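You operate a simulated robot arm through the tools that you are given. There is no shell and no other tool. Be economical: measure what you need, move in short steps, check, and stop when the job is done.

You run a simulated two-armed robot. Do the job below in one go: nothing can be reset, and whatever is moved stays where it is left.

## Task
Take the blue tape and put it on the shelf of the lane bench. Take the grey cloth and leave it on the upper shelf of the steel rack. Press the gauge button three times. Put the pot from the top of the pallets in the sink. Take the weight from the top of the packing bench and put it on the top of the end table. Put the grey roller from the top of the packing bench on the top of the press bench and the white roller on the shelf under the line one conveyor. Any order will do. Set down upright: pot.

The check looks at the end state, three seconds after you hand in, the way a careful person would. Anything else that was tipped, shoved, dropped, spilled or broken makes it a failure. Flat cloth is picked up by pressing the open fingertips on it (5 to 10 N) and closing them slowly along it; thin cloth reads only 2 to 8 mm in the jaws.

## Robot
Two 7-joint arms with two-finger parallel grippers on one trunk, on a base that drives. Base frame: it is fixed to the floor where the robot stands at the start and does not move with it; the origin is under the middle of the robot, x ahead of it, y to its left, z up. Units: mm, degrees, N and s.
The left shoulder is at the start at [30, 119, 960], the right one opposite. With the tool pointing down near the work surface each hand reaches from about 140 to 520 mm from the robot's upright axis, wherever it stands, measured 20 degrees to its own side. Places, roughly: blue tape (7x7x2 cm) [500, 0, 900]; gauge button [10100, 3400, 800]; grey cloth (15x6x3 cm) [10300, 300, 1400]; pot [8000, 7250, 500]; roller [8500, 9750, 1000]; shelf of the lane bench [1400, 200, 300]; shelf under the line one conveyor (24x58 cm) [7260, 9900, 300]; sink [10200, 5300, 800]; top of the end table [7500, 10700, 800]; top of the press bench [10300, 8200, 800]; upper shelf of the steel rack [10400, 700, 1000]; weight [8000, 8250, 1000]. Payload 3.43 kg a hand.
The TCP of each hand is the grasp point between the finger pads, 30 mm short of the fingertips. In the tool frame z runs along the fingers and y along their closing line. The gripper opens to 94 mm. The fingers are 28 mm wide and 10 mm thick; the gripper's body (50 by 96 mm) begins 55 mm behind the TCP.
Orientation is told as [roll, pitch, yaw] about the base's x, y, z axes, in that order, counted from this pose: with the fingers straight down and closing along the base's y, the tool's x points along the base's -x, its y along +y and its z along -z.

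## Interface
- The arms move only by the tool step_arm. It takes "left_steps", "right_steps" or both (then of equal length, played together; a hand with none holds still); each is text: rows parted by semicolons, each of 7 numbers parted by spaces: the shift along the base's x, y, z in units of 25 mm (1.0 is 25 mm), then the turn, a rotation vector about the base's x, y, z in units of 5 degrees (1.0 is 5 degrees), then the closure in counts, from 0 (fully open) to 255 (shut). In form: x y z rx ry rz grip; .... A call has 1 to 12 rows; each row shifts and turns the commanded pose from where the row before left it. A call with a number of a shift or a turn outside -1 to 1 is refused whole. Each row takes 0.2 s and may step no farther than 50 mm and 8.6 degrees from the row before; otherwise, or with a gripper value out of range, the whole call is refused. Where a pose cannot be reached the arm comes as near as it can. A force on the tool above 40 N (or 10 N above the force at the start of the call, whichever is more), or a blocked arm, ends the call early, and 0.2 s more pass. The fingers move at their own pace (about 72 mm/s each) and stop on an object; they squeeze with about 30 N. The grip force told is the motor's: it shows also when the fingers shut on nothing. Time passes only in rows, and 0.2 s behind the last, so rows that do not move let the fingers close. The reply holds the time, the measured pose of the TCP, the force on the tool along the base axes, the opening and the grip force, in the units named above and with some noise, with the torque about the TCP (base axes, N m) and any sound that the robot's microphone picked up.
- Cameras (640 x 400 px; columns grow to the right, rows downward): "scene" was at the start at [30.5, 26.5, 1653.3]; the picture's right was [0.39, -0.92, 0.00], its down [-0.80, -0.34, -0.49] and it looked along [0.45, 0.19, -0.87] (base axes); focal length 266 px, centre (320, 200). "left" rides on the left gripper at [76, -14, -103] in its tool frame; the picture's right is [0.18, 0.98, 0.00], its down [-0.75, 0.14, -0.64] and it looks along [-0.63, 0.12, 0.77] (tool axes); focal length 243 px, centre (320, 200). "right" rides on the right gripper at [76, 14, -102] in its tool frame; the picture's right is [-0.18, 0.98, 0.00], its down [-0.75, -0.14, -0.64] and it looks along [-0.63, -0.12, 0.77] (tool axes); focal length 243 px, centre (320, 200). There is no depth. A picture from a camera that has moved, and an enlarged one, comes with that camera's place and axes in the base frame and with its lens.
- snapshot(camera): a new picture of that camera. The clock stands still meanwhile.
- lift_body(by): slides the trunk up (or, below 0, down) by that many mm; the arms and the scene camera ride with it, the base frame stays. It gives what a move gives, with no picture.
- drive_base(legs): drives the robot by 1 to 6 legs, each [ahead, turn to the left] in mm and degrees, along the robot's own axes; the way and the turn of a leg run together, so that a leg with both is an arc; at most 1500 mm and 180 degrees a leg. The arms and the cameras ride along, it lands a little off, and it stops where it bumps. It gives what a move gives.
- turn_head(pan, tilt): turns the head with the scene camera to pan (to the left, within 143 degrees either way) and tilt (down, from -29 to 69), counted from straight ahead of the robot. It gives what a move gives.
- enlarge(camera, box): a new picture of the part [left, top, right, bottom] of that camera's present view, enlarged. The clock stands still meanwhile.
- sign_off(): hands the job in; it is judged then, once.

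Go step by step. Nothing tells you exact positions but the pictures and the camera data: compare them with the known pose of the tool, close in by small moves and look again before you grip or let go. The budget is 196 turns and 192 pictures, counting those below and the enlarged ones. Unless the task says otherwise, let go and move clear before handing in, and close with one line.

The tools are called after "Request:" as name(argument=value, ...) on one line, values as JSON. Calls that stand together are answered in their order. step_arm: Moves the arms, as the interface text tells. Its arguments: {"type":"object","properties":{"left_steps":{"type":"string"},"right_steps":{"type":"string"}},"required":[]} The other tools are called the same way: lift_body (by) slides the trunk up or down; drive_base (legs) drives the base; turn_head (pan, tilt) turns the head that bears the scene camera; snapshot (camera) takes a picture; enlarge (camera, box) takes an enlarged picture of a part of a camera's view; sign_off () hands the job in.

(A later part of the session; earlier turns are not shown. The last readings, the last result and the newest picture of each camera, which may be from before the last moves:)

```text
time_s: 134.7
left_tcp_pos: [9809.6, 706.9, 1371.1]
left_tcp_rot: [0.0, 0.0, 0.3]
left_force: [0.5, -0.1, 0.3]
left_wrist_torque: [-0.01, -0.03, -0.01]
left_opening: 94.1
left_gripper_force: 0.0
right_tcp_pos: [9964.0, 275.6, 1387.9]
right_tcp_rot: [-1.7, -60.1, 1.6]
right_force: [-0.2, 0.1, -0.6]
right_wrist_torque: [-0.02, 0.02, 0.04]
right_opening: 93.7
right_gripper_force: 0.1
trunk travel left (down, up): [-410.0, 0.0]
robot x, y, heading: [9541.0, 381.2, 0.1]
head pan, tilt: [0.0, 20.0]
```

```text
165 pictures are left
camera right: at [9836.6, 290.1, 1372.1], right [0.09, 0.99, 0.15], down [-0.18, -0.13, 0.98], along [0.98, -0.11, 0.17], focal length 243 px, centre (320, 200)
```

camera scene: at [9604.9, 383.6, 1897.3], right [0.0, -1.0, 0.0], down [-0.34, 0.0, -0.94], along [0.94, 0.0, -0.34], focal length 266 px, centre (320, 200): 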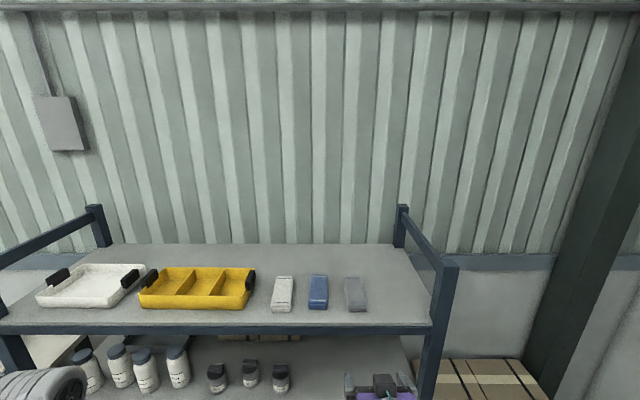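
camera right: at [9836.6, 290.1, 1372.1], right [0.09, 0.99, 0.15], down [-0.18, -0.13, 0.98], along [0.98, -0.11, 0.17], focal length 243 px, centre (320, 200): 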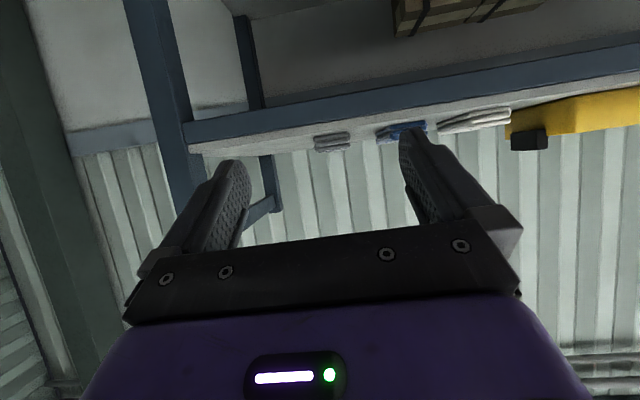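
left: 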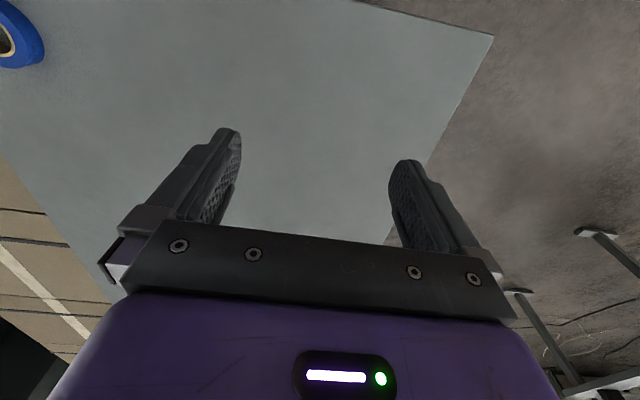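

Cloth centre about [10262, 278, 1350], shelf surface z≈1335, front edge x≈10166. I raise the hand a bit, then drive in 190 mm.

Request:
step_arm(right_steps="0 0 1 0 0 0 0;0 0.1 1 0 0 0 0")

Request:
drive_base(legs=[[190, 0]])

Request:
snapshot(camera="right")

Request:
snapshot(camera="scene")

```text
time_s: 135.3
left_tcp_pos: [9809.5, 705.8, 1370.5]
left_tcp_rot: [0.0, -0.1, 0.1]
left_force: [-0.2, -0.8, -0.3]
left_wrist_torque: [-0.04, 0.02, -0.02]
left_opening: 94.4
left_gripper_force: 0.1
right_tcp_pos: [9963.5, 278.8, 1438.0]
right_tcp_rot: [-1.5, -60.1, 1.5]
right_force: [0.0, 0.7, -0.6]
right_wrist_torque: [0.02, -0.01, 0.0]
right_opening: 93.9
right_gripper_force: 0.0
trunk travel left (down, up): [-410.0, 0.0]
robot x, y, heading: [9543.6, 385.8, 0.1]
head pan, tilt: [0.0, 20.0]
```

```text
time_s: 136.8
left_tcp_pos: [9994.7, 706.9, 1371.8]
left_tcp_rot: [0.0, 0.0, 0.3]
left_force: [0.0, 0.1, -0.5]
left_wrist_torque: [-0.02, -0.02, -0.03]
left_opening: 93.9
left_gripper_force: 0.0
right_tcp_pos: [10148.4, 279.7, 1438.2]
right_tcp_rot: [-1.7, -60.1, 1.7]
right_force: [-0.4, 0.2, 0.0]
right_wrist_torque: [0.02, 0.02, 0.02]
right_opening: 94.0
right_gripper_force: 0.2
trunk travel left (down, up): [-410.0, 0.0]
robot x, y, heading: [9731.7, 382.4, 0.2]
head pan, tilt: [0.0, 20.0]
```

```text
164 pictures are left
camera right: at [10022.1, 294.3, 1421.9], right [0.09, 0.99, 0.15], down [-0.18, -0.13, 0.98], along [0.98, -0.11, 0.17], focal length 243 px, centre (320, 200)
```

right: 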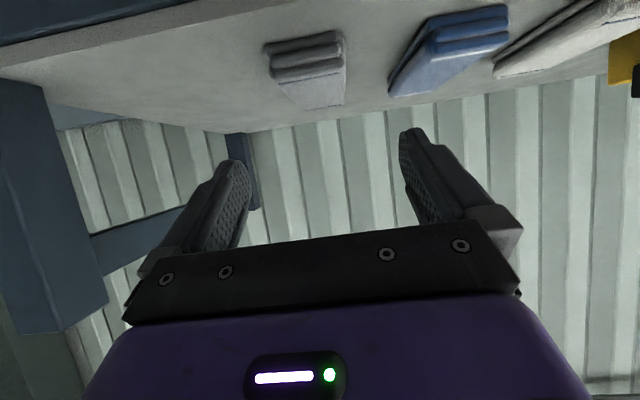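

```text
163 pictures are left
camera scene: at [9791.0, 383.9, 1897.3], right [0.0, -1.0, 0.0], down [-0.34, 0.0, -0.94], along [0.94, 0.0, -0.34], focal length 266 px, centre (320, 200)
```

scene: 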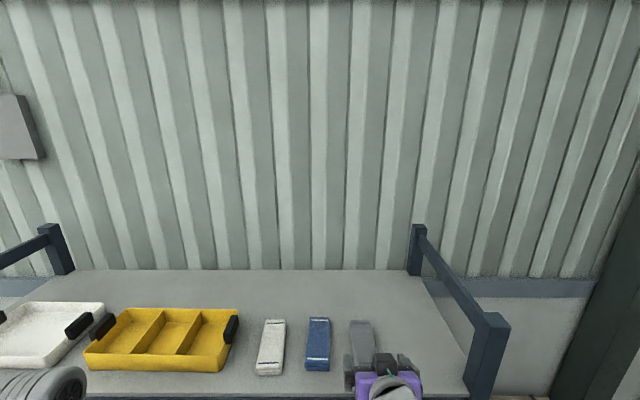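

The cloth lies straight at y≈280, x 10207–10322. I move over it with fingers either side and come down.

Request:
step_arm(right_steps="1 0 0 0 0 0 0;1 0 0 0 0 0 0;1 0 0 0 0 0 0;1 0 -0.5 0 0 0 0;0.2 0 -0.7 0 0 0 0;0 0 -0.7 0 0 0 0;0 0 -0.5 0 0 0 0;0 0 -0.2 0 0 0 0")

Request:
snapshot(camera="right")

Request:
turn_head(pan=-8, tilt=40)

Request:
snapshot(camera="scene")

```text
time_s: 138.6
left_tcp_pos: [9995.1, 706.7, 1371.1]
left_tcp_rot: [0.0, 0.0, 0.3]
left_force: [0.6, -0.1, -0.9]
left_wrist_torque: [-0.02, -0.02, -0.02]
left_opening: 93.9
left_gripper_force: 0.1
right_tcp_pos: [10253.9, 280.1, 1372.8]
right_tcp_rot: [-1.7, -60.1, 1.8]
right_force: [-0.5, -0.9, -0.5]
right_wrist_torque: [0.0, 0.02, 0.0]
right_opening: 93.9
right_gripper_force: 0.1
trunk travel left (down, up): [-410.0, 0.0]
robot x, y, heading: [9728.1, 381.8, -0.0]
head pan, tilt: [0.0, 20.0]
```

```text
162 pictures are left
camera right: at [10127.2, 293.8, 1357.0], right [0.09, 0.99, 0.14], down [-0.18, -0.13, 0.98], along [0.98, -0.11, 0.17], focal length 243 px, centre (320, 200)
```

right: 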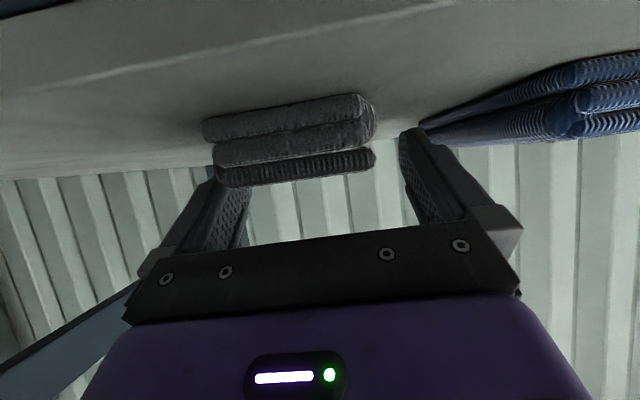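

```text
time_s: 139.4
left_tcp_pos: [9995.2, 707.0, 1371.5]
left_tcp_rot: [0.1, 0.0, 0.2]
left_force: [-0.8, -0.2, -0.2]
left_wrist_torque: [0.0, 0.01, -0.01]
left_opening: 94.0
left_gripper_force: 0.0
right_tcp_pos: [10254.8, 278.9, 1373.9]
right_tcp_rot: [-1.8, -60.0, 1.6]
right_force: [-0.3, 0.3, 0.2]
right_wrist_torque: [-0.03, 0.0, 0.02]
right_opening: 94.2
right_gripper_force: 0.1
trunk travel left (down, up): [-410.0, 0.0]
robot x, y, heading: [9730.5, 385.6, 0.1]
head pan, tilt: [-8.0, 40.0]
```

```text
161 pictures are left
camera scene: at [9782.6, 372.1, 1865.9], right [-0.14, -0.99, 0.0], down [-0.64, 0.09, -0.77], along [0.76, -0.1, -0.64], focal length 266 px, centre (320, 200)
```

scene: 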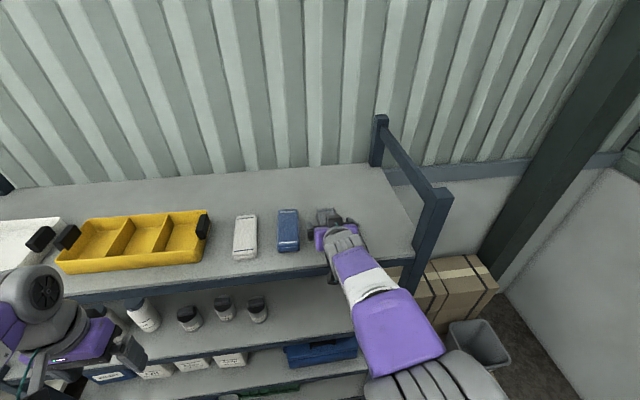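

Request:
step_arm(right_steps="0 0 -0.25 0 0 0 0;0 0 0 0 0 0 80;0 0 0 0 0 0 120;0 0 0 0 0 0 160;0 0 0 0 0 0 200;0 0 0 0 0 0 255;0 0 0 0 0 0 255;0 0 0 0 0 0 255")

Request:
snapshot(camera="right")

```text
time_s: 141.2
left_tcp_pos: [9995.0, 708.2, 1371.3]
left_tcp_rot: [0.0, 0.0, 0.3]
left_force: [-1.0, -0.4, 0.5]
left_wrist_torque: [0.0, 0.01, -0.02]
left_opening: 94.2
left_gripper_force: 0.0
right_tcp_pos: [10253.7, 280.2, 1368.9]
right_tcp_rot: [-1.6, -60.2, 1.6]
right_force: [1.4, 2.0, 6.1]
right_wrist_torque: [0.21, -0.07, 0.01]
right_opening: 61.1
right_gripper_force: 29.6
trunk travel left (down, up): [-410.0, 0.0]
robot x, y, heading: [9730.2, 381.0, 0.2]
head pan, tilt: [-8.0, 40.0]
```

```text
160 pictures are left
camera right: at [10127.1, 294.4, 1351.5], right [0.09, 0.99, 0.15], down [-0.18, -0.13, 0.98], along [0.98, -0.11, 0.17], focal length 243 px, centre (320, 200)
```

right: 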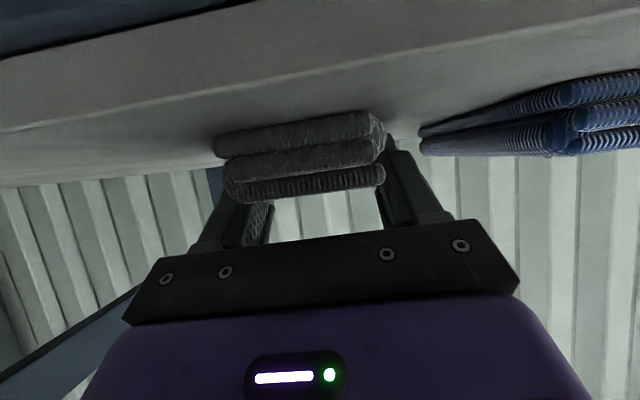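

Held at 61 mm. I lift and check that it comes along.

Request:
step_arm(right_steps="0 0 0.5 0 0 0 255;0 0 0.8 0 0 0 255;0 0 1 0 0 0 255;-0.5 0 1 0 0 0 255")

Request:
snapshot(camera="right")

```text
time_s: 142.2
left_tcp_pos: [9994.4, 707.1, 1371.2]
left_tcp_rot: [0.0, 0.0, 0.3]
left_force: [0.0, 0.0, 1.5]
left_wrist_torque: [-0.01, -0.03, 0.01]
left_opening: 94.2
left_gripper_force: 0.1
right_tcp_pos: [10241.0, 280.4, 1450.5]
right_tcp_rot: [-1.6, -60.1, 1.6]
right_force: [-0.6, -0.2, 0.0]
right_wrist_torque: [0.02, 0.01, 0.02]
right_opening: 61.3
right_gripper_force: 30.1
trunk travel left (down, up): [-410.0, 0.0]
robot x, y, heading: [9729.2, 381.2, 0.3]
head pan, tilt: [-8.0, 40.0]
```

```text
159 pictures are left
camera right: at [10114.6, 294.0, 1435.0], right [0.09, 0.99, 0.14], down [-0.18, -0.13, 0.98], along [0.98, -0.11, 0.17], focal length 243 px, centre (320, 200)
```

right: 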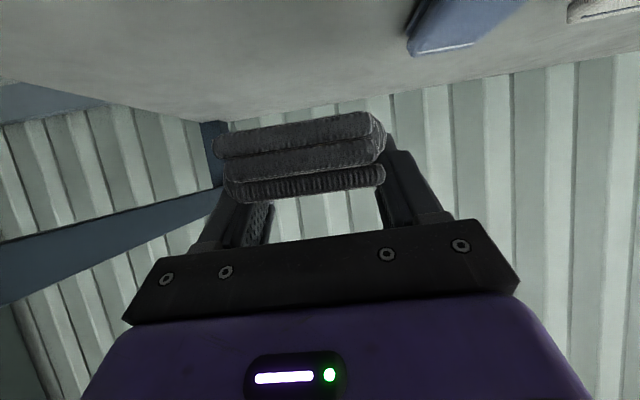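

The cloth is held firmly. I back out 260 mm, lower the trunk to the upper-shelf level and look for free space there.

Request:
drive_base(legs=[[-270, 0]])

Request:
lift_body(by=-330)

Request:
turn_head(pan=0, tilt=30)

Request:
snapshot(camera="scene")

Request:
snapshot(camera="right")

```text
time_s: 144.2
left_tcp_pos: [9732.2, 705.1, 1370.1]
left_tcp_rot: [-0.1, 0.1, -0.1]
left_force: [-0.1, 0.0, 0.1]
left_wrist_torque: [0.03, 0.01, 0.01]
left_opening: 93.7
left_gripper_force: 0.0
right_tcp_pos: [9977.6, 276.1, 1448.6]
right_tcp_rot: [-1.6, -60.0, 1.1]
right_force: [-0.3, -0.1, -0.1]
right_wrist_torque: [-0.03, 0.02, 0.04]
right_opening: 61.2
right_gripper_force: 29.9
trunk travel left (down, up): [-410.0, 0.0]
robot x, y, heading: [9461.9, 381.7, -0.3]
head pan, tilt: [-8.0, 40.0]
```

```text
time_s: 147.4
left_tcp_pos: [9729.9, 706.3, 1040.7]
left_tcp_rot: [0.0, 0.0, -0.1]
left_force: [-0.1, 0.3, -0.7]
left_wrist_torque: [0.0, 0.0, 0.0]
left_opening: 93.9
left_gripper_force: 0.1
right_tcp_pos: [9975.7, 277.1, 1120.5]
right_tcp_rot: [-1.6, -60.0, 1.2]
right_force: [-0.3, 0.3, 0.0]
right_wrist_torque: [-0.01, 0.03, 0.0]
right_opening: 61.4
right_gripper_force: 29.9
trunk travel left (down, up): [-80.0, 330.0]
robot x, y, heading: [9460.0, 380.7, -0.4]
head pan, tilt: [-8.0, 40.0]
```

```text
time_s: 148.1
left_tcp_pos: [9731.0, 706.6, 1040.6]
left_tcp_rot: [0.0, 0.1, -0.2]
left_force: [0.7, 0.6, 0.5]
left_wrist_torque: [-0.01, 0.01, 0.0]
left_opening: 94.0
left_gripper_force: 0.1
right_tcp_pos: [9975.3, 275.5, 1120.3]
right_tcp_rot: [-1.7, -60.1, 1.2]
right_force: [0.7, 0.9, 0.2]
right_wrist_torque: [0.03, -0.01, 0.0]
right_opening: 61.2
right_gripper_force: 30.5
trunk travel left (down, up): [-80.0, 330.0]
robot x, y, heading: [9465.1, 384.7, -0.6]
head pan, tilt: [0.0, 30.0]
```

```text
158 pictures are left
camera scene: at [9522.2, 383.7, 1551.1], right [-0.01, -1.0, 0.0], down [-0.5, 0.0, -0.87], along [0.87, 0.0, -0.5], focal length 266 px, centre (320, 200)
```

scene: 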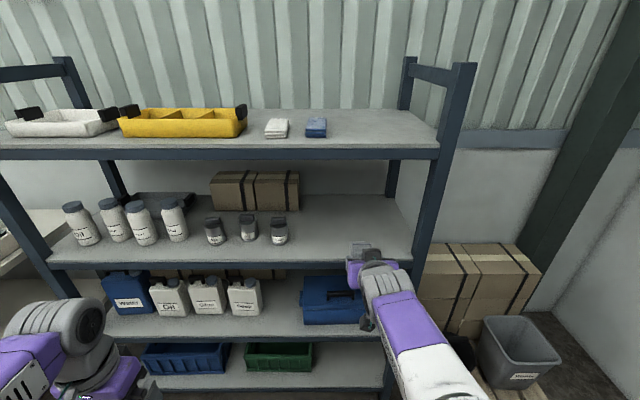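

```text
157 pictures are left
camera right: at [9848.8, 291.4, 1104.3], right [0.1, 0.98, 0.15], down [-0.18, -0.13, 0.98], along [0.98, -0.12, 0.17], focal length 243 px, centre (320, 200)
```

right: 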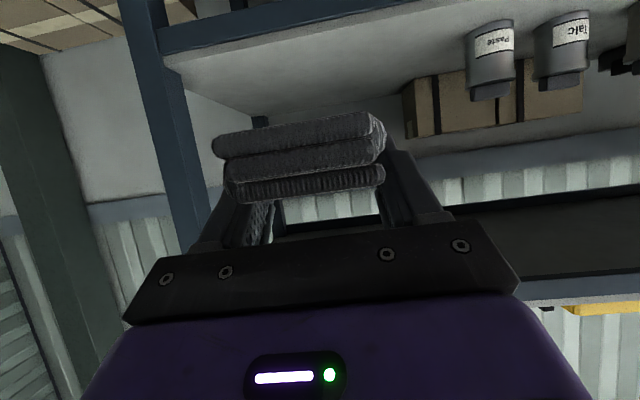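

Upper shelf surface is at z≈965 with free space at y 110–480, right ahead of the cloth. I drive in and then lower.

Request:
drive_base(legs=[[0, 0.5], [275, 0]])

Request:
step_arm(right_steps="0.3 0 -1 0 0 0 255;0 0 -1 0 0 0 255;0 0 -1 0 0 0 255")

Request:
snapshot(camera="right")

Request:
snapshot(camera="scene")

```text
time_s: 150.4
left_tcp_pos: [10003.8, 705.4, 1040.3]
left_tcp_rot: [0.0, 0.2, -0.2]
left_force: [-0.4, 0.5, 0.3]
left_wrist_torque: [0.02, 0.03, 0.0]
left_opening: 94.5
left_gripper_force: 0.1
right_tcp_pos: [10247.9, 274.6, 1118.7]
right_tcp_rot: [-1.7, -60.0, 1.0]
right_force: [0.1, -0.7, -1.2]
right_wrist_torque: [-0.01, 0.02, 0.03]
right_opening: 61.0
right_gripper_force: 30.2
trunk travel left (down, up): [-80.0, 330.0]
robot x, y, heading: [9732.2, 381.7, -0.5]
head pan, tilt: [0.0, 30.0]
```

```text
time_s: 151.2
left_tcp_pos: [10003.7, 704.9, 1041.2]
left_tcp_rot: [0.0, 0.1, -0.2]
left_force: [0.0, 0.5, 0.4]
left_wrist_torque: [0.03, 0.02, 0.02]
left_opening: 94.0
left_gripper_force: 0.0
right_tcp_pos: [10254.5, 276.1, 1045.2]
right_tcp_rot: [-1.6, -60.1, 1.1]
right_force: [-0.4, 0.3, 0.3]
right_wrist_torque: [0.0, 0.0, 0.04]
right_opening: 61.2
right_gripper_force: 30.1
trunk travel left (down, up): [-80.0, 330.0]
robot x, y, heading: [9734.2, 384.5, -0.3]
head pan, tilt: [0.0, 30.0]
```

```text
156 pictures are left
camera right: at [10127.8, 291.6, 1029.0], right [0.1, 0.98, 0.15], down [-0.18, -0.13, 0.98], along [0.98, -0.12, 0.17], focal length 243 px, centre (320, 200)
```

right: 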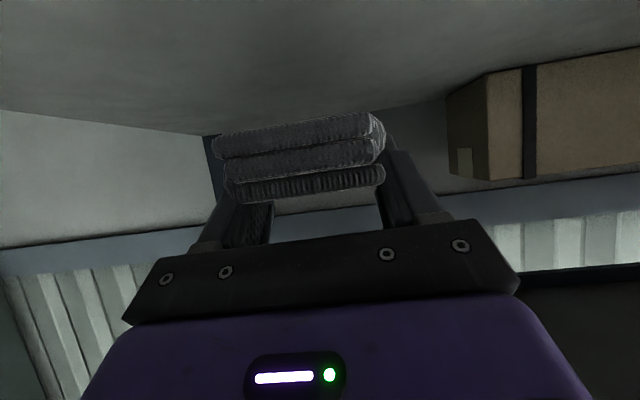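

```text
155 pictures are left
camera scene: at [9794.6, 383.5, 1551.1], right [-0.01, -1.0, 0.0], down [-0.5, 0.0, -0.87], along [0.87, -0.01, -0.5], focal length 266 px, centre (320, 200)
```

scene: 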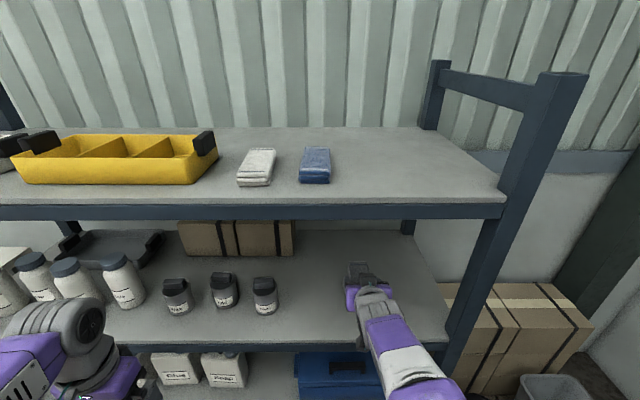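

Request:
step_arm(right_steps="0 0 -0.5 0 0 0 255;0 0 -0.5 0 0 0 255;0 0 -0.4 0 0 0 255;0 0 -0.2 0 0 0 255")

Request:
snapshot(camera="right")

```text
time_s: 152.2
left_tcp_pos: [10003.0, 705.7, 1041.8]
left_tcp_rot: [0.0, 0.0, -0.2]
left_force: [0.0, 0.1, 0.5]
left_wrist_torque: [0.03, 0.01, 0.05]
left_opening: 94.0
left_gripper_force: 0.0
right_tcp_pos: [10253.1, 275.2, 1005.0]
right_tcp_rot: [-1.6, -60.1, 1.0]
right_force: [0.2, 0.3, -0.7]
right_wrist_torque: [0.04, 0.01, -0.01]
right_opening: 61.2
right_gripper_force: 30.0
trunk travel left (down, up): [-80.0, 330.0]
robot x, y, heading: [9737.1, 382.6, -0.3]
head pan, tilt: [0.0, 30.0]
```

```text
154 pictures are left
camera right: at [10127.3, 290.3, 989.4], right [0.1, 0.98, 0.15], down [-0.18, -0.13, 0.98], along [0.98, -0.12, 0.17], focal length 243 px, centre (320, 200)
```

right: 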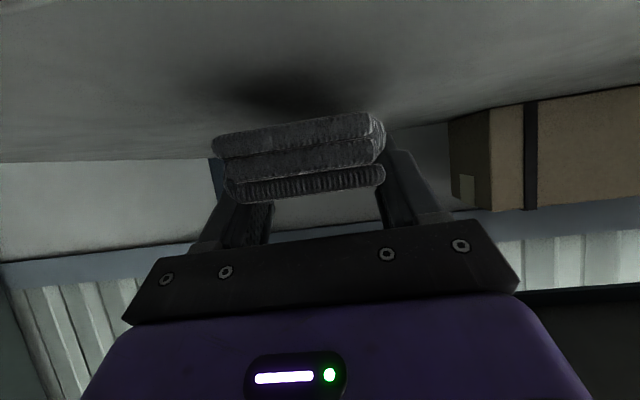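

Request:
step_arm(right_steps="0 0 -0.2 0 0 0 255;0 0 -0.2 0 0 0 255;0 0 -0.2 0 0 0 255")

Request:
snapshot(camera="right")

```text
time_s: 153.0
left_tcp_pos: [10003.9, 703.8, 1040.9]
left_tcp_rot: [0.0, 0.1, -0.1]
left_force: [0.7, 0.4, 0.3]
left_wrist_torque: [0.0, 0.04, 0.01]
left_opening: 94.1
left_gripper_force: 0.0
right_tcp_pos: [10254.1, 275.3, 990.5]
right_tcp_rot: [-1.7, -60.1, 1.2]
right_force: [0.0, 0.3, 0.4]
right_wrist_torque: [0.0, 0.04, 0.0]
right_opening: 61.3
right_gripper_force: 30.2
trunk travel left (down, up): [-80.0, 330.0]
robot x, y, heading: [9736.1, 382.2, -0.6]
head pan, tilt: [0.0, 30.0]
```

```text
153 pictures are left
camera right: at [10127.3, 290.3, 974.2], right [0.1, 0.98, 0.15], down [-0.18, -0.13, 0.98], along [0.98, -0.12, 0.17], focal length 243 px, centre (320, 200)
```

right: 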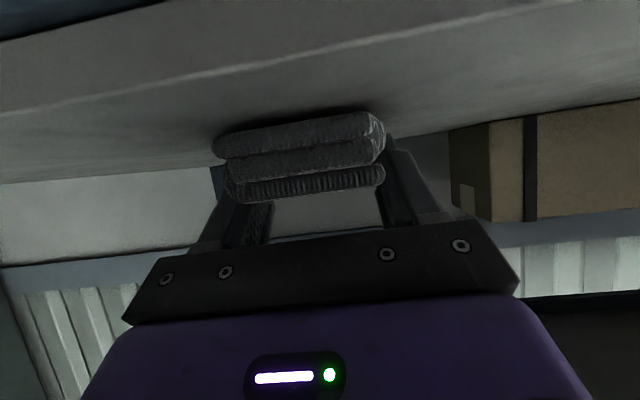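

Request:
step_arm(right_steps="0 0 -0.15 0 0 0 255;0 0 -0.1 0 0 0 255")

```text
time_s: 153.6
left_tcp_pos: [10001.6, 705.1, 1040.8]
left_tcp_rot: [0.1, 0.0, -0.2]
left_force: [0.6, 0.4, 0.1]
left_wrist_torque: [0.02, 0.0, 0.01]
left_opening: 94.3
left_gripper_force: 0.0
right_tcp_pos: [10253.8, 273.8, 986.9]
right_tcp_rot: [-1.4, -60.5, 0.9]
right_force: [-3.0, -1.9, 21.3]
right_wrist_torque: [0.01, 0.58, 0.04]
right_opening: 61.4
right_gripper_force: 29.9
trunk travel left (down, up): [-80.0, 330.0]
robot x, y, heading: [9731.0, 382.5, -0.3]
head pan, tilt: [0.0, 30.0]
```

Contact at 21 N. I open, raise and back away along the shelf.

Request:
step_arm(right_steps="0 0 0.1 0 0 0 255;0 0 0 0 0 0 100;0 0 0 0 0 0 0;0 0 0 0 0 0 0;0 0 0.6 0 0 0 0;0 0 1 0 0 0 0;-1 0 1 0 0 0 0;-1 0 1 0 0 0 0;-1 0 1 0 0 0 0")

Request:
snapshot(camera="right")

Request:
snapshot(camera="scene")

```text
time_s: 155.6
left_tcp_pos: [10003.1, 705.2, 1040.8]
left_tcp_rot: [0.0, -0.1, -0.2]
left_force: [0.5, 0.1, 0.8]
left_wrist_torque: [-0.01, 0.0, 0.01]
left_opening: 94.0
left_gripper_force: 0.0
right_tcp_pos: [10177.7, 274.7, 1102.7]
right_tcp_rot: [-1.6, -60.0, 1.1]
right_force: [0.0, -0.4, -0.1]
right_wrist_torque: [-0.01, 0.01, 0.01]
right_opening: 94.1
right_gripper_force: 0.1
trunk travel left (down, up): [-80.0, 330.0]
robot x, y, heading: [9735.9, 383.0, -0.5]
head pan, tilt: [0.0, 30.0]
```

```text
152 pictures are left
camera right: at [10051.1, 289.8, 1087.3], right [0.1, 0.98, 0.15], down [-0.18, -0.13, 0.98], along [0.98, -0.12, 0.17], focal length 243 px, centre (320, 200)
```

right: 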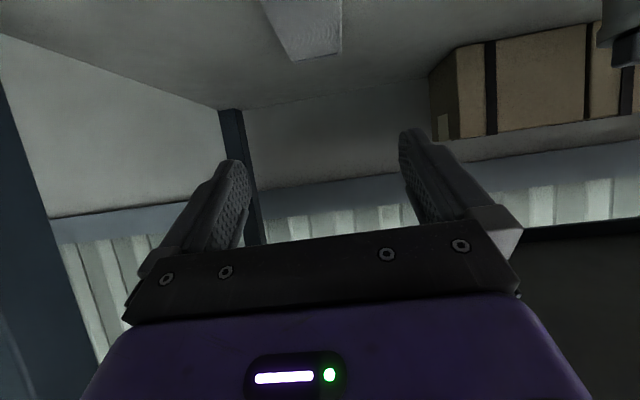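

```text
151 pictures are left
camera scene: at [9793.2, 383.4, 1551.2], right [-0.01, -1.0, 0.0], down [-0.5, 0.0, -0.87], along [0.87, -0.01, -0.5], focal length 266 px, centre (320, 200)
```

scene: 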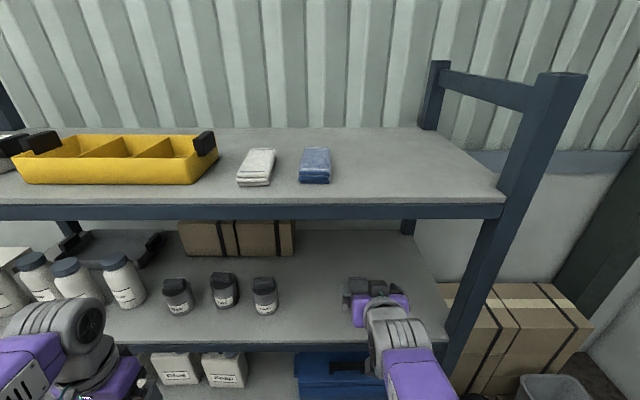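

The cloth rests on the upper shelf. I back out, re-stow the right hand (fingers down), and go to the gauge bench at y≈3400.

Request:
drive_base(legs=[[-380, 0]])

Request:
step_arm(right_steps="-0.4 0 0 0 1 0 0;-0.4 0 0 0 1 0 0;-0.4 0 0 0 1 0 0;-0.4 0 0 0 1 0 0;-0.4 0 0 0 1 0 0;-0.4 0 0 0 1 0 0;-0.4 0 0 0 1 0 0;-0.4 0 0 0 1 0 0;-0.4 0 0 0 1 0 0;-0.4 0 0 0 1 0 0;0 0 0 0 1 0 0;0 0 0 0 1 0 0")

Request:
lift_body(by=145)

Request:
drive_base(legs=[[0, 90.5], [1500, 0], [1350, 0], [0, -90]])

Request:
snapshot(camera="scene")

```text
time_s: 157.9
left_tcp_pos: [9631.1, 706.6, 1040.8]
left_tcp_rot: [0.0, 0.1, -0.6]
left_force: [0.0, 0.4, 0.8]
left_wrist_torque: [0.03, 0.01, -0.02]
left_opening: 93.9
left_gripper_force: 0.0
right_tcp_pos: [9804.2, 274.5, 1104.1]
right_tcp_rot: [-1.7, -60.1, 0.6]
right_force: [0.3, 0.3, 0.0]
right_wrist_torque: [-0.03, -0.01, 0.02]
right_opening: 93.8
right_gripper_force: 0.1
trunk travel left (down, up): [-80.0, 330.0]
robot x, y, heading: [9362.2, 387.0, -0.7]
head pan, tilt: [0.0, 30.0]
```

```text
time_s: 160.5
left_tcp_pos: [9631.7, 705.8, 1040.1]
left_tcp_rot: [-0.1, 0.2, -0.7]
left_force: [-0.3, -0.1, 0.0]
left_wrist_torque: [0.02, 0.02, 0.0]
left_opening: 94.2
left_gripper_force: 0.0
right_tcp_pos: [9705.1, 274.9, 1103.6]
right_tcp_rot: [-1.1, -0.1, 0.3]
right_force: [-0.2, -0.4, -0.1]
right_wrist_torque: [-0.01, -0.04, -0.04]
right_opening: 93.9
right_gripper_force: 0.0
trunk travel left (down, up): [-80.0, 330.0]
robot x, y, heading: [9356.9, 386.6, -0.4]
head pan, tilt: [0.0, 30.0]
```

```text
time_s: 162.2
left_tcp_pos: [9631.7, 707.1, 1186.7]
left_tcp_rot: [-0.1, 0.0, -0.5]
left_force: [0.6, 0.4, -0.4]
left_wrist_torque: [0.02, 0.0, 0.02]
left_opening: 94.2
left_gripper_force: 0.0
right_tcp_pos: [9704.2, 274.5, 1246.8]
right_tcp_rot: [-0.9, 0.0, 0.5]
right_force: [0.5, -0.2, 0.0]
right_wrist_torque: [0.03, -0.01, 0.0]
right_opening: 94.1
right_gripper_force: 0.1
trunk travel left (down, up): [-225.0, 185.0]
robot x, y, heading: [9362.0, 385.2, -0.7]
head pan, tilt: [0.0, 30.0]
```

```text
time_s: 183.8
left_tcp_pos: [9538.1, 3578.8, 1187.0]
left_tcp_rot: [0.0, 0.1, 2.4]
left_force: [0.1, 0.2, 0.3]
left_wrist_torque: [-0.04, 0.01, 0.01]
left_opening: 94.0
left_gripper_force: 0.0
right_tcp_pos: [9633.5, 3152.2, 1247.8]
right_tcp_rot: [-1.1, -0.1, 3.3]
right_force: [-0.5, 0.2, 0.6]
right_wrist_torque: [0.02, 0.03, 0.0]
right_opening: 93.7
right_gripper_force: 0.0
trunk travel left (down, up): [-225.0, 185.0]
robot x, y, heading: [9285.4, 3246.0, 2.4]
head pan, tilt: [0.0, 30.0]
```

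```text
150 pictures are left
camera scene: at [9344.0, 3248.8, 1696.2], right [0.04, -1.0, 0.0], down [-0.5, -0.02, -0.87], along [0.87, 0.03, -0.5], focal length 266 px, centre (320, 200)
```

scene: 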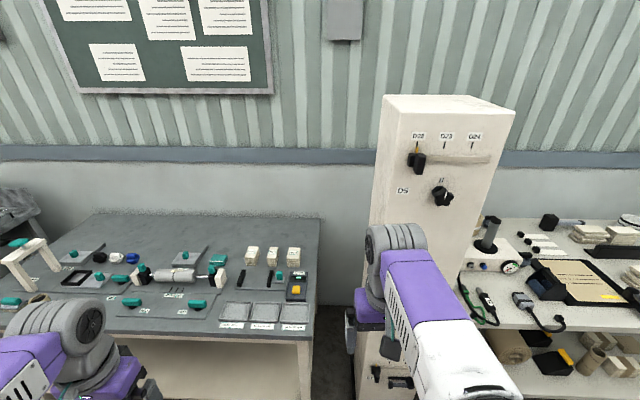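

Request:
enlarge(camera="scene", box=[200, 230, 330, 340])

Request:
enlarge(camera="scene", box=[50, 200, 230, 330])

```text
3.64 times, centred on (265, 285) of scene
camera zoom: at [9344.0, 3248.8, 1696.2], right [0.04, -1.0, 0.0], down [-0.5, -0.02, -0.87], along [0.87, 0.03, -0.5], focal length 966 px, centre (520, -109)
```

zoom: 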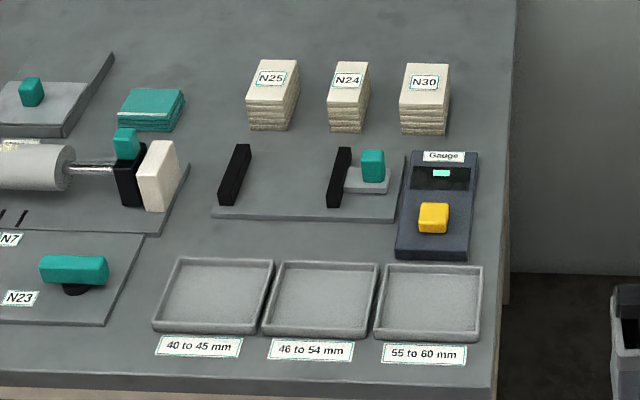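

```text
3.08 times, centred on (140, 265) of scene
camera zoom: at [9344.0, 3248.8, 1696.2], right [0.04, -1.0, 0.0], down [-0.5, -0.02, -0.87], along [0.87, 0.03, -0.5], focal length 817 px, centre (874, 0)
```

zoom: 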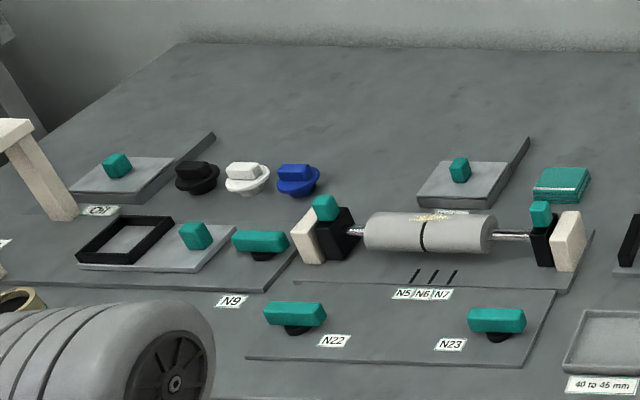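

The gauge with its yellow button is at about [10105, 3372, 820]. I square up, drive closer, and bring the left hand over it with closed fingers.

Request:
drive_base(legs=[[0, -2.4], [290, 0]])

Request:
step_arm(left_steps="0.9 -0.8 -0.5 0 0 0 255;0.9 -0.8 -0.5 0 0 0 255;0.9 -0.8 -0.5 0 0 0 255;0.9 -0.8 -0.5 0 0 0 255;0.9 -0.8 -0.5 0 0 0 255;0.9 -0.8 -0.5 0 0 0 255;0.9 -0.8 -0.5 0 0 0 255;0.9 -0.8 -0.5 0 0 0 255;0.9 -0.8 -0.5 0 0 0 255;0.9 -0.8 0 0 0 0 255")

Request:
snapshot(camera="left")

Request:
turn_head(pan=10, tilt=50)

Request:
snapshot(camera="scene")

```text
time_s: 186.2
left_tcp_pos: [9836.1, 3570.3, 1185.2]
left_tcp_rot: [0.1, 0.1, 0.3]
left_force: [0.3, 0.0, -0.1]
left_wrist_torque: [-0.02, 0.02, 0.0]
left_opening: 94.1
left_gripper_force: 0.1
right_tcp_pos: [9916.5, 3140.6, 1247.0]
right_tcp_rot: [-1.0, -0.1, 1.1]
right_force: [0.6, -1.5, -0.6]
right_wrist_torque: [0.0, 0.01, 0.03]
right_opening: 94.1
right_gripper_force: 0.0
trunk travel left (down, up): [-225.0, 185.0]
robot x, y, heading: [9569.4, 3246.6, 0.3]
head pan, tilt: [0.0, 30.0]
```

```text
time_s: 188.4
left_tcp_pos: [10060.8, 3368.2, 1073.1]
left_tcp_rot: [0.0, 0.1, 0.2]
left_force: [-1.2, -0.7, 0.2]
left_wrist_torque: [0.02, 0.05, 0.01]
left_opening: 0.0
left_gripper_force: 29.5
right_tcp_pos: [9916.0, 3138.2, 1248.0]
right_tcp_rot: [-1.0, 0.1, 1.3]
right_force: [-0.1, 0.7, 0.3]
right_wrist_torque: [0.04, -0.01, 0.0]
right_opening: 94.2
right_gripper_force: 0.0
trunk travel left (down, up): [-225.0, 185.0]
robot x, y, heading: [9567.8, 3246.4, 0.3]
head pan, tilt: [0.0, 30.0]
```

```text
147 pictures are left
camera left: at [9985.1, 3355.7, 1175.2], right [-0.19, 0.98, 0.0], down [0.75, 0.15, 0.64], along [0.63, 0.12, -0.77], focal length 243 px, centre (320, 200)
```

left: 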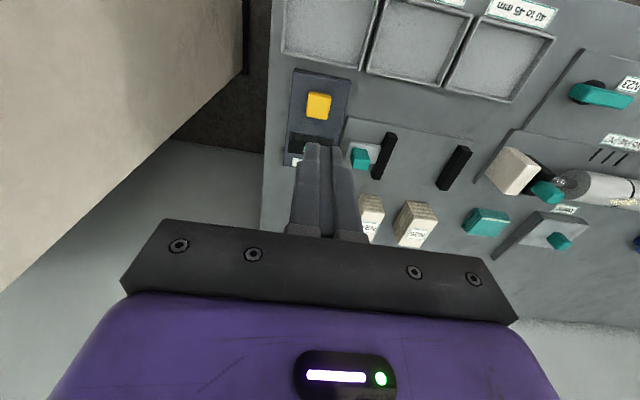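

```text
time_s: 189.2
left_tcp_pos: [10060.2, 3370.5, 1074.1]
left_tcp_rot: [0.0, 0.0, 0.3]
left_force: [-0.3, -0.9, 0.6]
left_wrist_torque: [0.0, 0.0, 0.02]
left_opening: 0.0
left_gripper_force: 30.1
right_tcp_pos: [9916.3, 3138.4, 1247.8]
right_tcp_rot: [-1.1, -0.1, 1.3]
right_force: [0.0, -0.7, -0.7]
right_wrist_torque: [0.01, 0.02, 0.01]
right_opening: 94.0
right_gripper_force: 0.1
trunk travel left (down, up): [-225.0, 185.0]
robot x, y, heading: [9568.4, 3245.5, 0.4]
head pan, tilt: [10.0, 50.0]
```

```text
146 pictures are left
camera scene: at [9615.3, 3259.9, 1666.7], right [0.18, -0.98, 0.0], down [-0.75, -0.13, -0.64], along [0.63, 0.11, -0.77], focal length 266 px, centre (320, 200)
```

scene: 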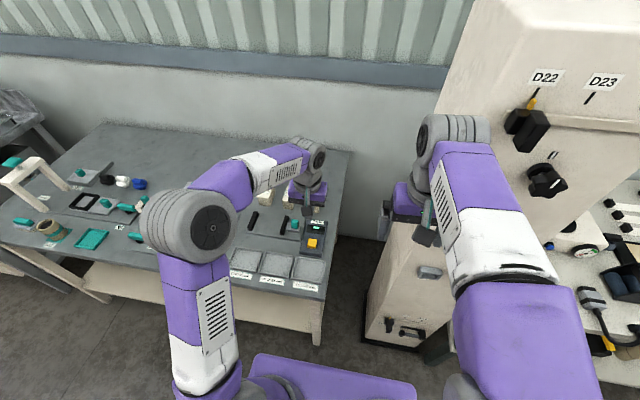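

Triangulated: button ≈ [10096, 3372, 841]. I lower the closed fingertips to just above it.

Request:
step_arm(left_steps="0.5 0.05 -1 0 0 0 255;0.5 0.05 -1 0 0 0 255;0.44 0 -1 0 0 0 255;0 0 -1 0 0 0 255;0 0 -1 0 0 0 255;0 0 -1 0 0 0 255;0 0 -0.6 0 0 0 255")

Request:
snapshot(camera="left")

Request:
enlarge(camera="scene", box=[260, 180, 360, 270])

```text
time_s: 190.8
left_tcp_pos: [10096.2, 3375.4, 908.4]
left_tcp_rot: [-0.1, -0.1, 0.3]
left_force: [0.3, 0.2, -0.4]
left_wrist_torque: [0.01, -0.02, 0.0]
left_opening: 0.0
left_gripper_force: 29.9
right_tcp_pos: [9915.9, 3139.1, 1247.8]
right_tcp_rot: [-1.1, 0.0, 1.2]
right_force: [0.0, 0.0, 0.1]
right_wrist_torque: [-0.01, 0.02, 0.01]
right_opening: 94.1
right_gripper_force: 0.1
trunk travel left (down, up): [-225.0, 185.0]
robot x, y, heading: [9569.4, 3245.4, 0.4]
head pan, tilt: [10.0, 50.0]
```

```text
145 pictures are left
camera left: at [10021.2, 3360.8, 1010.9], right [-0.19, 0.98, 0.0], down [0.75, 0.15, 0.64], along [0.63, 0.12, -0.77], focal length 243 px, centre (320, 200)
```

left: 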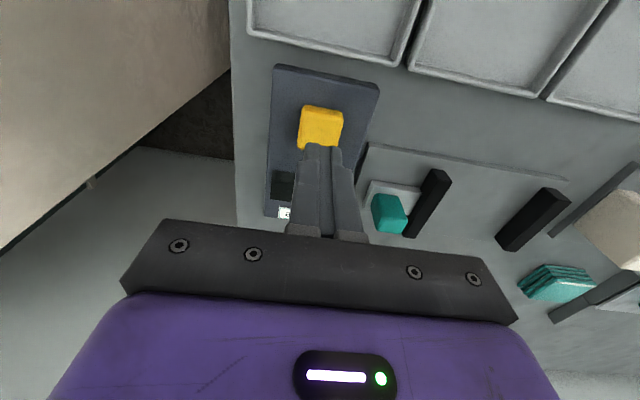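

```text
4.44 times, centred on (310, 225) of scene
camera zoom: at [9615.4, 3259.9, 1666.6], right [0.18, -0.98, 0.0], down [-0.75, -0.14, -0.64], along [0.63, 0.11, -0.77], focal length 1180 px, centre (364, 89)
```

zoom: 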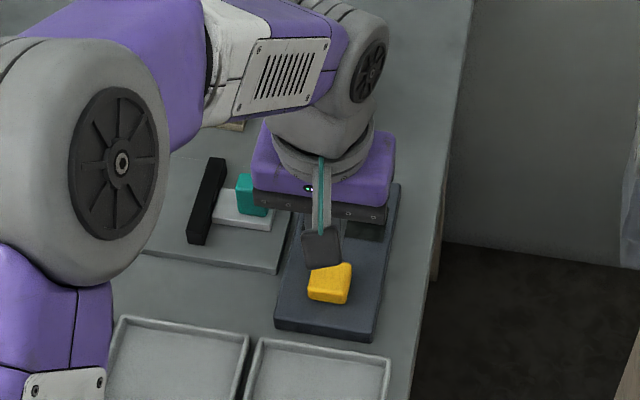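

Request:
step_arm(left_steps="0.25 -0.05 -0.8 0 0 0 255;0 0 -0.6 0 0 0 255;0 0 -0.3 0 0 0 255;0 0 -0.2 0 0 0 255")

Request:
snapshot(camera="left")

Request:
enlarge(camera="scene", box=[260, 180, 360, 270])

```text
time_s: 191.8
left_tcp_pos: [10102.7, 3372.4, 862.9]
left_tcp_rot: [0.0, -0.1, 0.3]
left_force: [-2.2, 1.6, 6.9]
left_wrist_torque: [0.07, 0.08, 0.02]
left_opening: 0.0
left_gripper_force: 30.3
right_tcp_pos: [9914.1, 3139.5, 1249.3]
right_tcp_rot: [-1.2, -0.1, 1.2]
right_force: [1.0, 0.5, 0.0]
right_wrist_torque: [0.0, -0.01, 0.0]
right_opening: 94.1
right_gripper_force: 0.0
trunk travel left (down, up): [-225.0, 185.0]
robot x, y, heading: [9571.5, 3243.1, -0.2]
head pan, tilt: [10.0, 50.0]
heard: click
```

```text
143 pictures are left
camera left: at [10027.6, 3359.1, 964.6], right [-0.19, 0.98, 0.0], down [0.75, 0.15, 0.64], along [0.63, 0.12, -0.77], focal length 243 px, centre (320, 200)
```

left: 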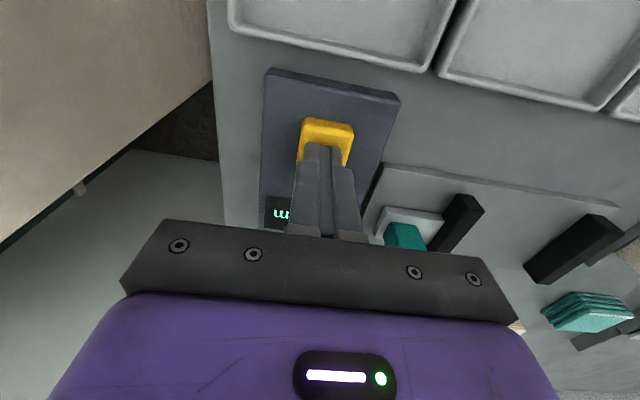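

```text
4.44 times, centred on (310, 225) of scene
camera zoom: at [9614.2, 3260.1, 1666.8], right [0.18, -0.98, 0.0], down [-0.75, -0.14, -0.64], along [0.63, 0.11, -0.77], focal length 1180 px, centre (364, 89)
```

zoom: 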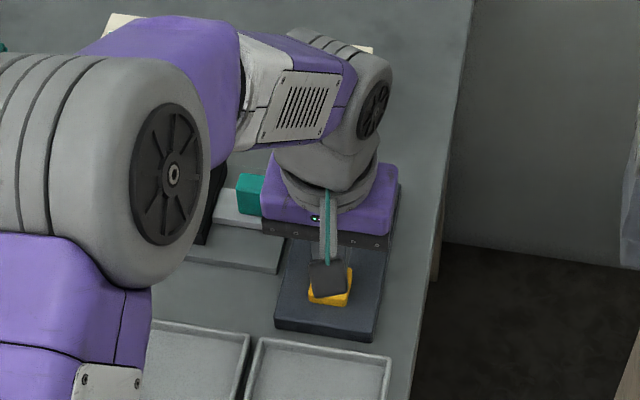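

A click was heard: first press. I lift off clear of the button and check for any release sound.

Request:
step_arm(left_steps="0 0 0.6 0 0 0 255;0 0 0.2 0 0 0 255;0 0 0 0 0 0 255")

Request:
step_arm(left_steps="0 0 -0.2 0 0 0 255;0 0 -0.3 0 0 0 255;0 0 -0.3 0 0 0 255")

Request:
snapshot(camera="left")

```text
time_s: 192.6
left_tcp_pos: [10103.5, 3371.5, 880.2]
left_tcp_rot: [0.0, 0.0, 0.3]
left_force: [0.3, -0.5, -1.0]
left_wrist_torque: [0.0, -0.03, -0.01]
left_opening: 0.0
left_gripper_force: 29.6
right_tcp_pos: [9915.8, 3139.9, 1248.5]
right_tcp_rot: [-1.2, -0.1, 1.2]
right_force: [0.2, -0.3, -1.1]
right_wrist_torque: [0.0, -0.02, 0.02]
right_opening: 94.1
right_gripper_force: 0.1
trunk travel left (down, up): [-225.0, 185.0]
robot x, y, heading: [9569.3, 3245.1, 0.2]
head pan, tilt: [10.0, 50.0]
```

```text
time_s: 193.4
left_tcp_pos: [10102.0, 3370.7, 863.0]
left_tcp_rot: [0.0, -0.2, 0.3]
left_force: [-1.5, 1.4, 9.5]
left_wrist_torque: [0.05, 0.08, -0.02]
left_opening: 0.2
left_gripper_force: 30.0
right_tcp_pos: [9914.4, 3139.9, 1248.6]
right_tcp_rot: [-1.2, 0.0, 1.3]
right_force: [0.2, -0.5, -0.1]
right_wrist_torque: [-0.02, -0.02, 0.0]
right_opening: 93.9
right_gripper_force: 0.0
trunk travel left (down, up): [-225.0, 185.0]
robot x, y, heading: [9570.6, 3241.0, 0.1]
head pan, tilt: [10.0, 50.0]
heard: click
```

```text
141 pictures are left
camera left: at [10026.7, 3357.7, 964.3], right [-0.19, 0.98, 0.0], down [0.75, 0.15, 0.64], along [0.63, 0.12, -0.77], focal length 243 px, centre (320, 200)
```

left: 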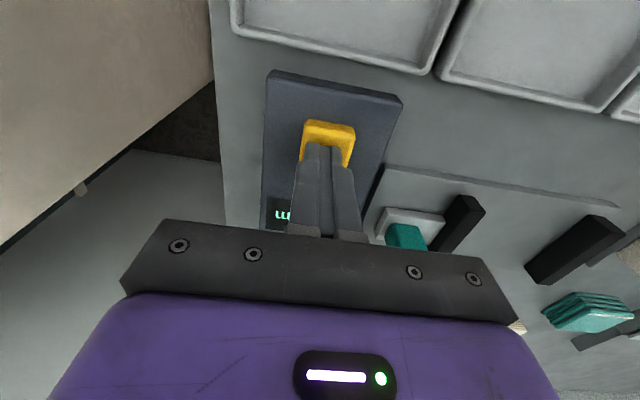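

Second click, one per press. I release and press the third time, then lift well clear.

Request:
step_arm(left_steps="0 0 0.6 0 0 0 255;0 0 0.2 0 0 0 255;0 0 0 0 0 0 255")

Request:
step_arm(left_steps="0 0 -0.2 0 0 0 255;0 0 -0.3 0 0 0 255;0 0 -0.3 0 0 0 255")

Request:
step_arm(left_steps="0 0 0.8 0 0 0 255;0 0 1 0 0 0 255;0 0 1 0 0 0 255;0 0 1 0 0 0 255;-1 0 1 0 0 0 255;-1 0.5 1 0 0 0 255;-1 0.5 1 0 0 0 255;-1 0.5 1 0 0 0 255;-1 0.5 1 0 0 0 255;-1 0.5 1 0 0 0 255;-1 0.5 1 0 0 0 255;-1 0.5 1 0 0 0 0")

Request:
enlarge(camera="scene", box=[260, 180, 360, 270])

```text
time_s: 194.2
left_tcp_pos: [10102.1, 3370.7, 880.7]
left_tcp_rot: [0.0, 0.1, 0.3]
left_force: [-0.7, -0.7, 1.0]
left_wrist_torque: [0.0, -0.03, 0.04]
left_opening: 0.3
left_gripper_force: 30.0
right_tcp_pos: [9915.2, 3139.4, 1248.5]
right_tcp_rot: [-1.1, -0.1, 1.2]
right_force: [-0.5, -0.2, 0.6]
right_wrist_torque: [0.04, 0.0, 0.03]
right_opening: 93.9
right_gripper_force: 0.1
trunk travel left (down, up): [-225.0, 185.0]
robot x, y, heading: [9568.6, 3245.3, 0.3]
head pan, tilt: [10.0, 50.0]
```

```text
time_s: 195.0
left_tcp_pos: [10103.7, 3372.0, 863.4]
left_tcp_rot: [0.0, -0.3, 0.3]
left_force: [1.1, 0.4, 6.3]
left_wrist_torque: [0.02, 0.03, -0.08]
left_opening: 0.0
left_gripper_force: 30.1
right_tcp_pos: [9915.1, 3139.4, 1247.4]
right_tcp_rot: [-1.0, -0.1, 1.1]
right_force: [0.4, 0.6, -0.2]
right_wrist_torque: [0.01, -0.01, 0.01]
right_opening: 94.1
right_gripper_force: 0.1
trunk travel left (down, up): [-225.0, 185.0]
robot x, y, heading: [9568.3, 3244.5, 0.1]
head pan, tilt: [10.0, 50.0]
heard: click
```

```text
time_s: 197.6
left_tcp_pos: [9901.3, 3459.1, 1156.7]
left_tcp_rot: [0.0, 0.0, 0.3]
left_force: [0.1, 1.2, -0.5]
left_wrist_torque: [0.02, -0.02, -0.02]
left_opening: 53.2
left_gripper_force: 0.0
right_tcp_pos: [9915.2, 3139.6, 1248.4]
right_tcp_rot: [-1.0, -0.1, 1.2]
right_force: [1.0, 0.0, -0.3]
right_wrist_torque: [0.01, 0.0, 0.01]
right_opening: 94.0
right_gripper_force: 0.0
trunk travel left (down, up): [-225.0, 185.0]
robot x, y, heading: [9568.1, 3242.3, 0.2]
head pan, tilt: [10.0, 50.0]
```

```text
4.44 times, centred on (310, 225) of scene
camera zoom: at [9614.1, 3260.3, 1666.7], right [0.18, -0.98, 0.0], down [-0.75, -0.14, -0.64], along [0.63, 0.11, -0.77], focal length 1180 px, centre (364, 89)
```

zoom: 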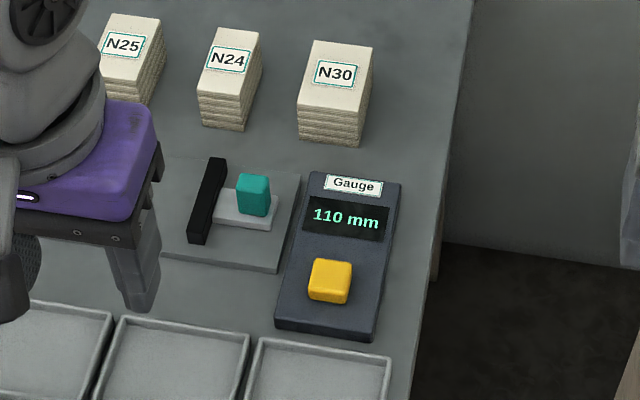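

Three clicks in all, and the gauge reads 110 mm. I back off, turn toward +y and look for the way to the pallets.

Request:
drive_base(legs=[[-450, 0], [0, 90]])

Request:
turn_head(pan=0, tilt=18)

Request:
snapshot(camera="scene")

```text
time_s: 204.2
left_tcp_pos: [8899.6, 3575.4, 1156.2]
left_tcp_rot: [0.0, 0.0, 90.7]
left_force: [0.2, -0.2, -0.4]
left_wrist_torque: [0.03, -0.01, 0.01]
left_opening: 94.0
left_gripper_force: 0.1
right_tcp_pos: [9217.6, 3591.2, 1247.5]
right_tcp_rot: [-0.9, -0.1, 91.7]
right_force: [-0.3, 0.3, 0.7]
right_wrist_torque: [0.0, -0.02, 0.0]
right_opening: 94.1
right_gripper_force: 0.0
trunk travel left (down, up): [-225.0, 185.0]
robot x, y, heading: [9112.9, 3244.6, 90.5]
head pan, tilt: [10.0, 50.0]
```

```text
time_s: 205.2
left_tcp_pos: [8899.6, 3574.7, 1155.5]
left_tcp_rot: [0.0, 0.0, 90.8]
left_force: [-0.5, -0.3, 0.1]
left_wrist_torque: [0.01, -0.01, 0.0]
left_opening: 94.0
left_gripper_force: 0.1
right_tcp_pos: [9217.0, 3592.0, 1247.6]
right_tcp_rot: [-1.0, -0.1, 91.8]
right_force: [0.1, 0.1, -0.5]
right_wrist_torque: [0.0, 0.0, 0.02]
right_opening: 94.0
right_gripper_force: 0.2
trunk travel left (down, up): [-225.0, 185.0]
robot x, y, heading: [9113.4, 3242.2, 90.7]
head pan, tilt: [0.0, 18.0]
```

```text
139 pictures are left
camera scene: at [9113.4, 3308.2, 1715.4], right [1.0, 0.01, 0.0], down [0.0, -0.31, -0.95], along [-0.01, 0.95, -0.31], focal length 266 px, centre (320, 200)
```

scene: 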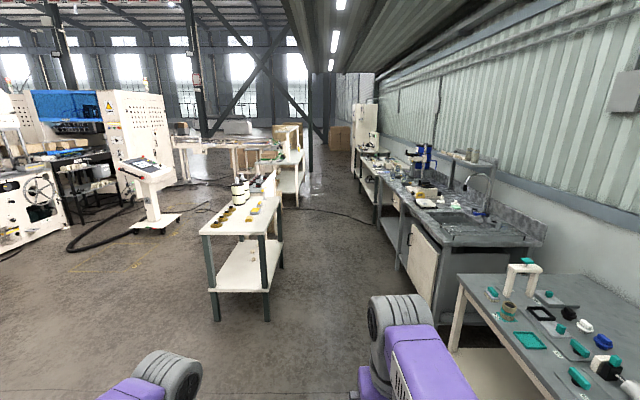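

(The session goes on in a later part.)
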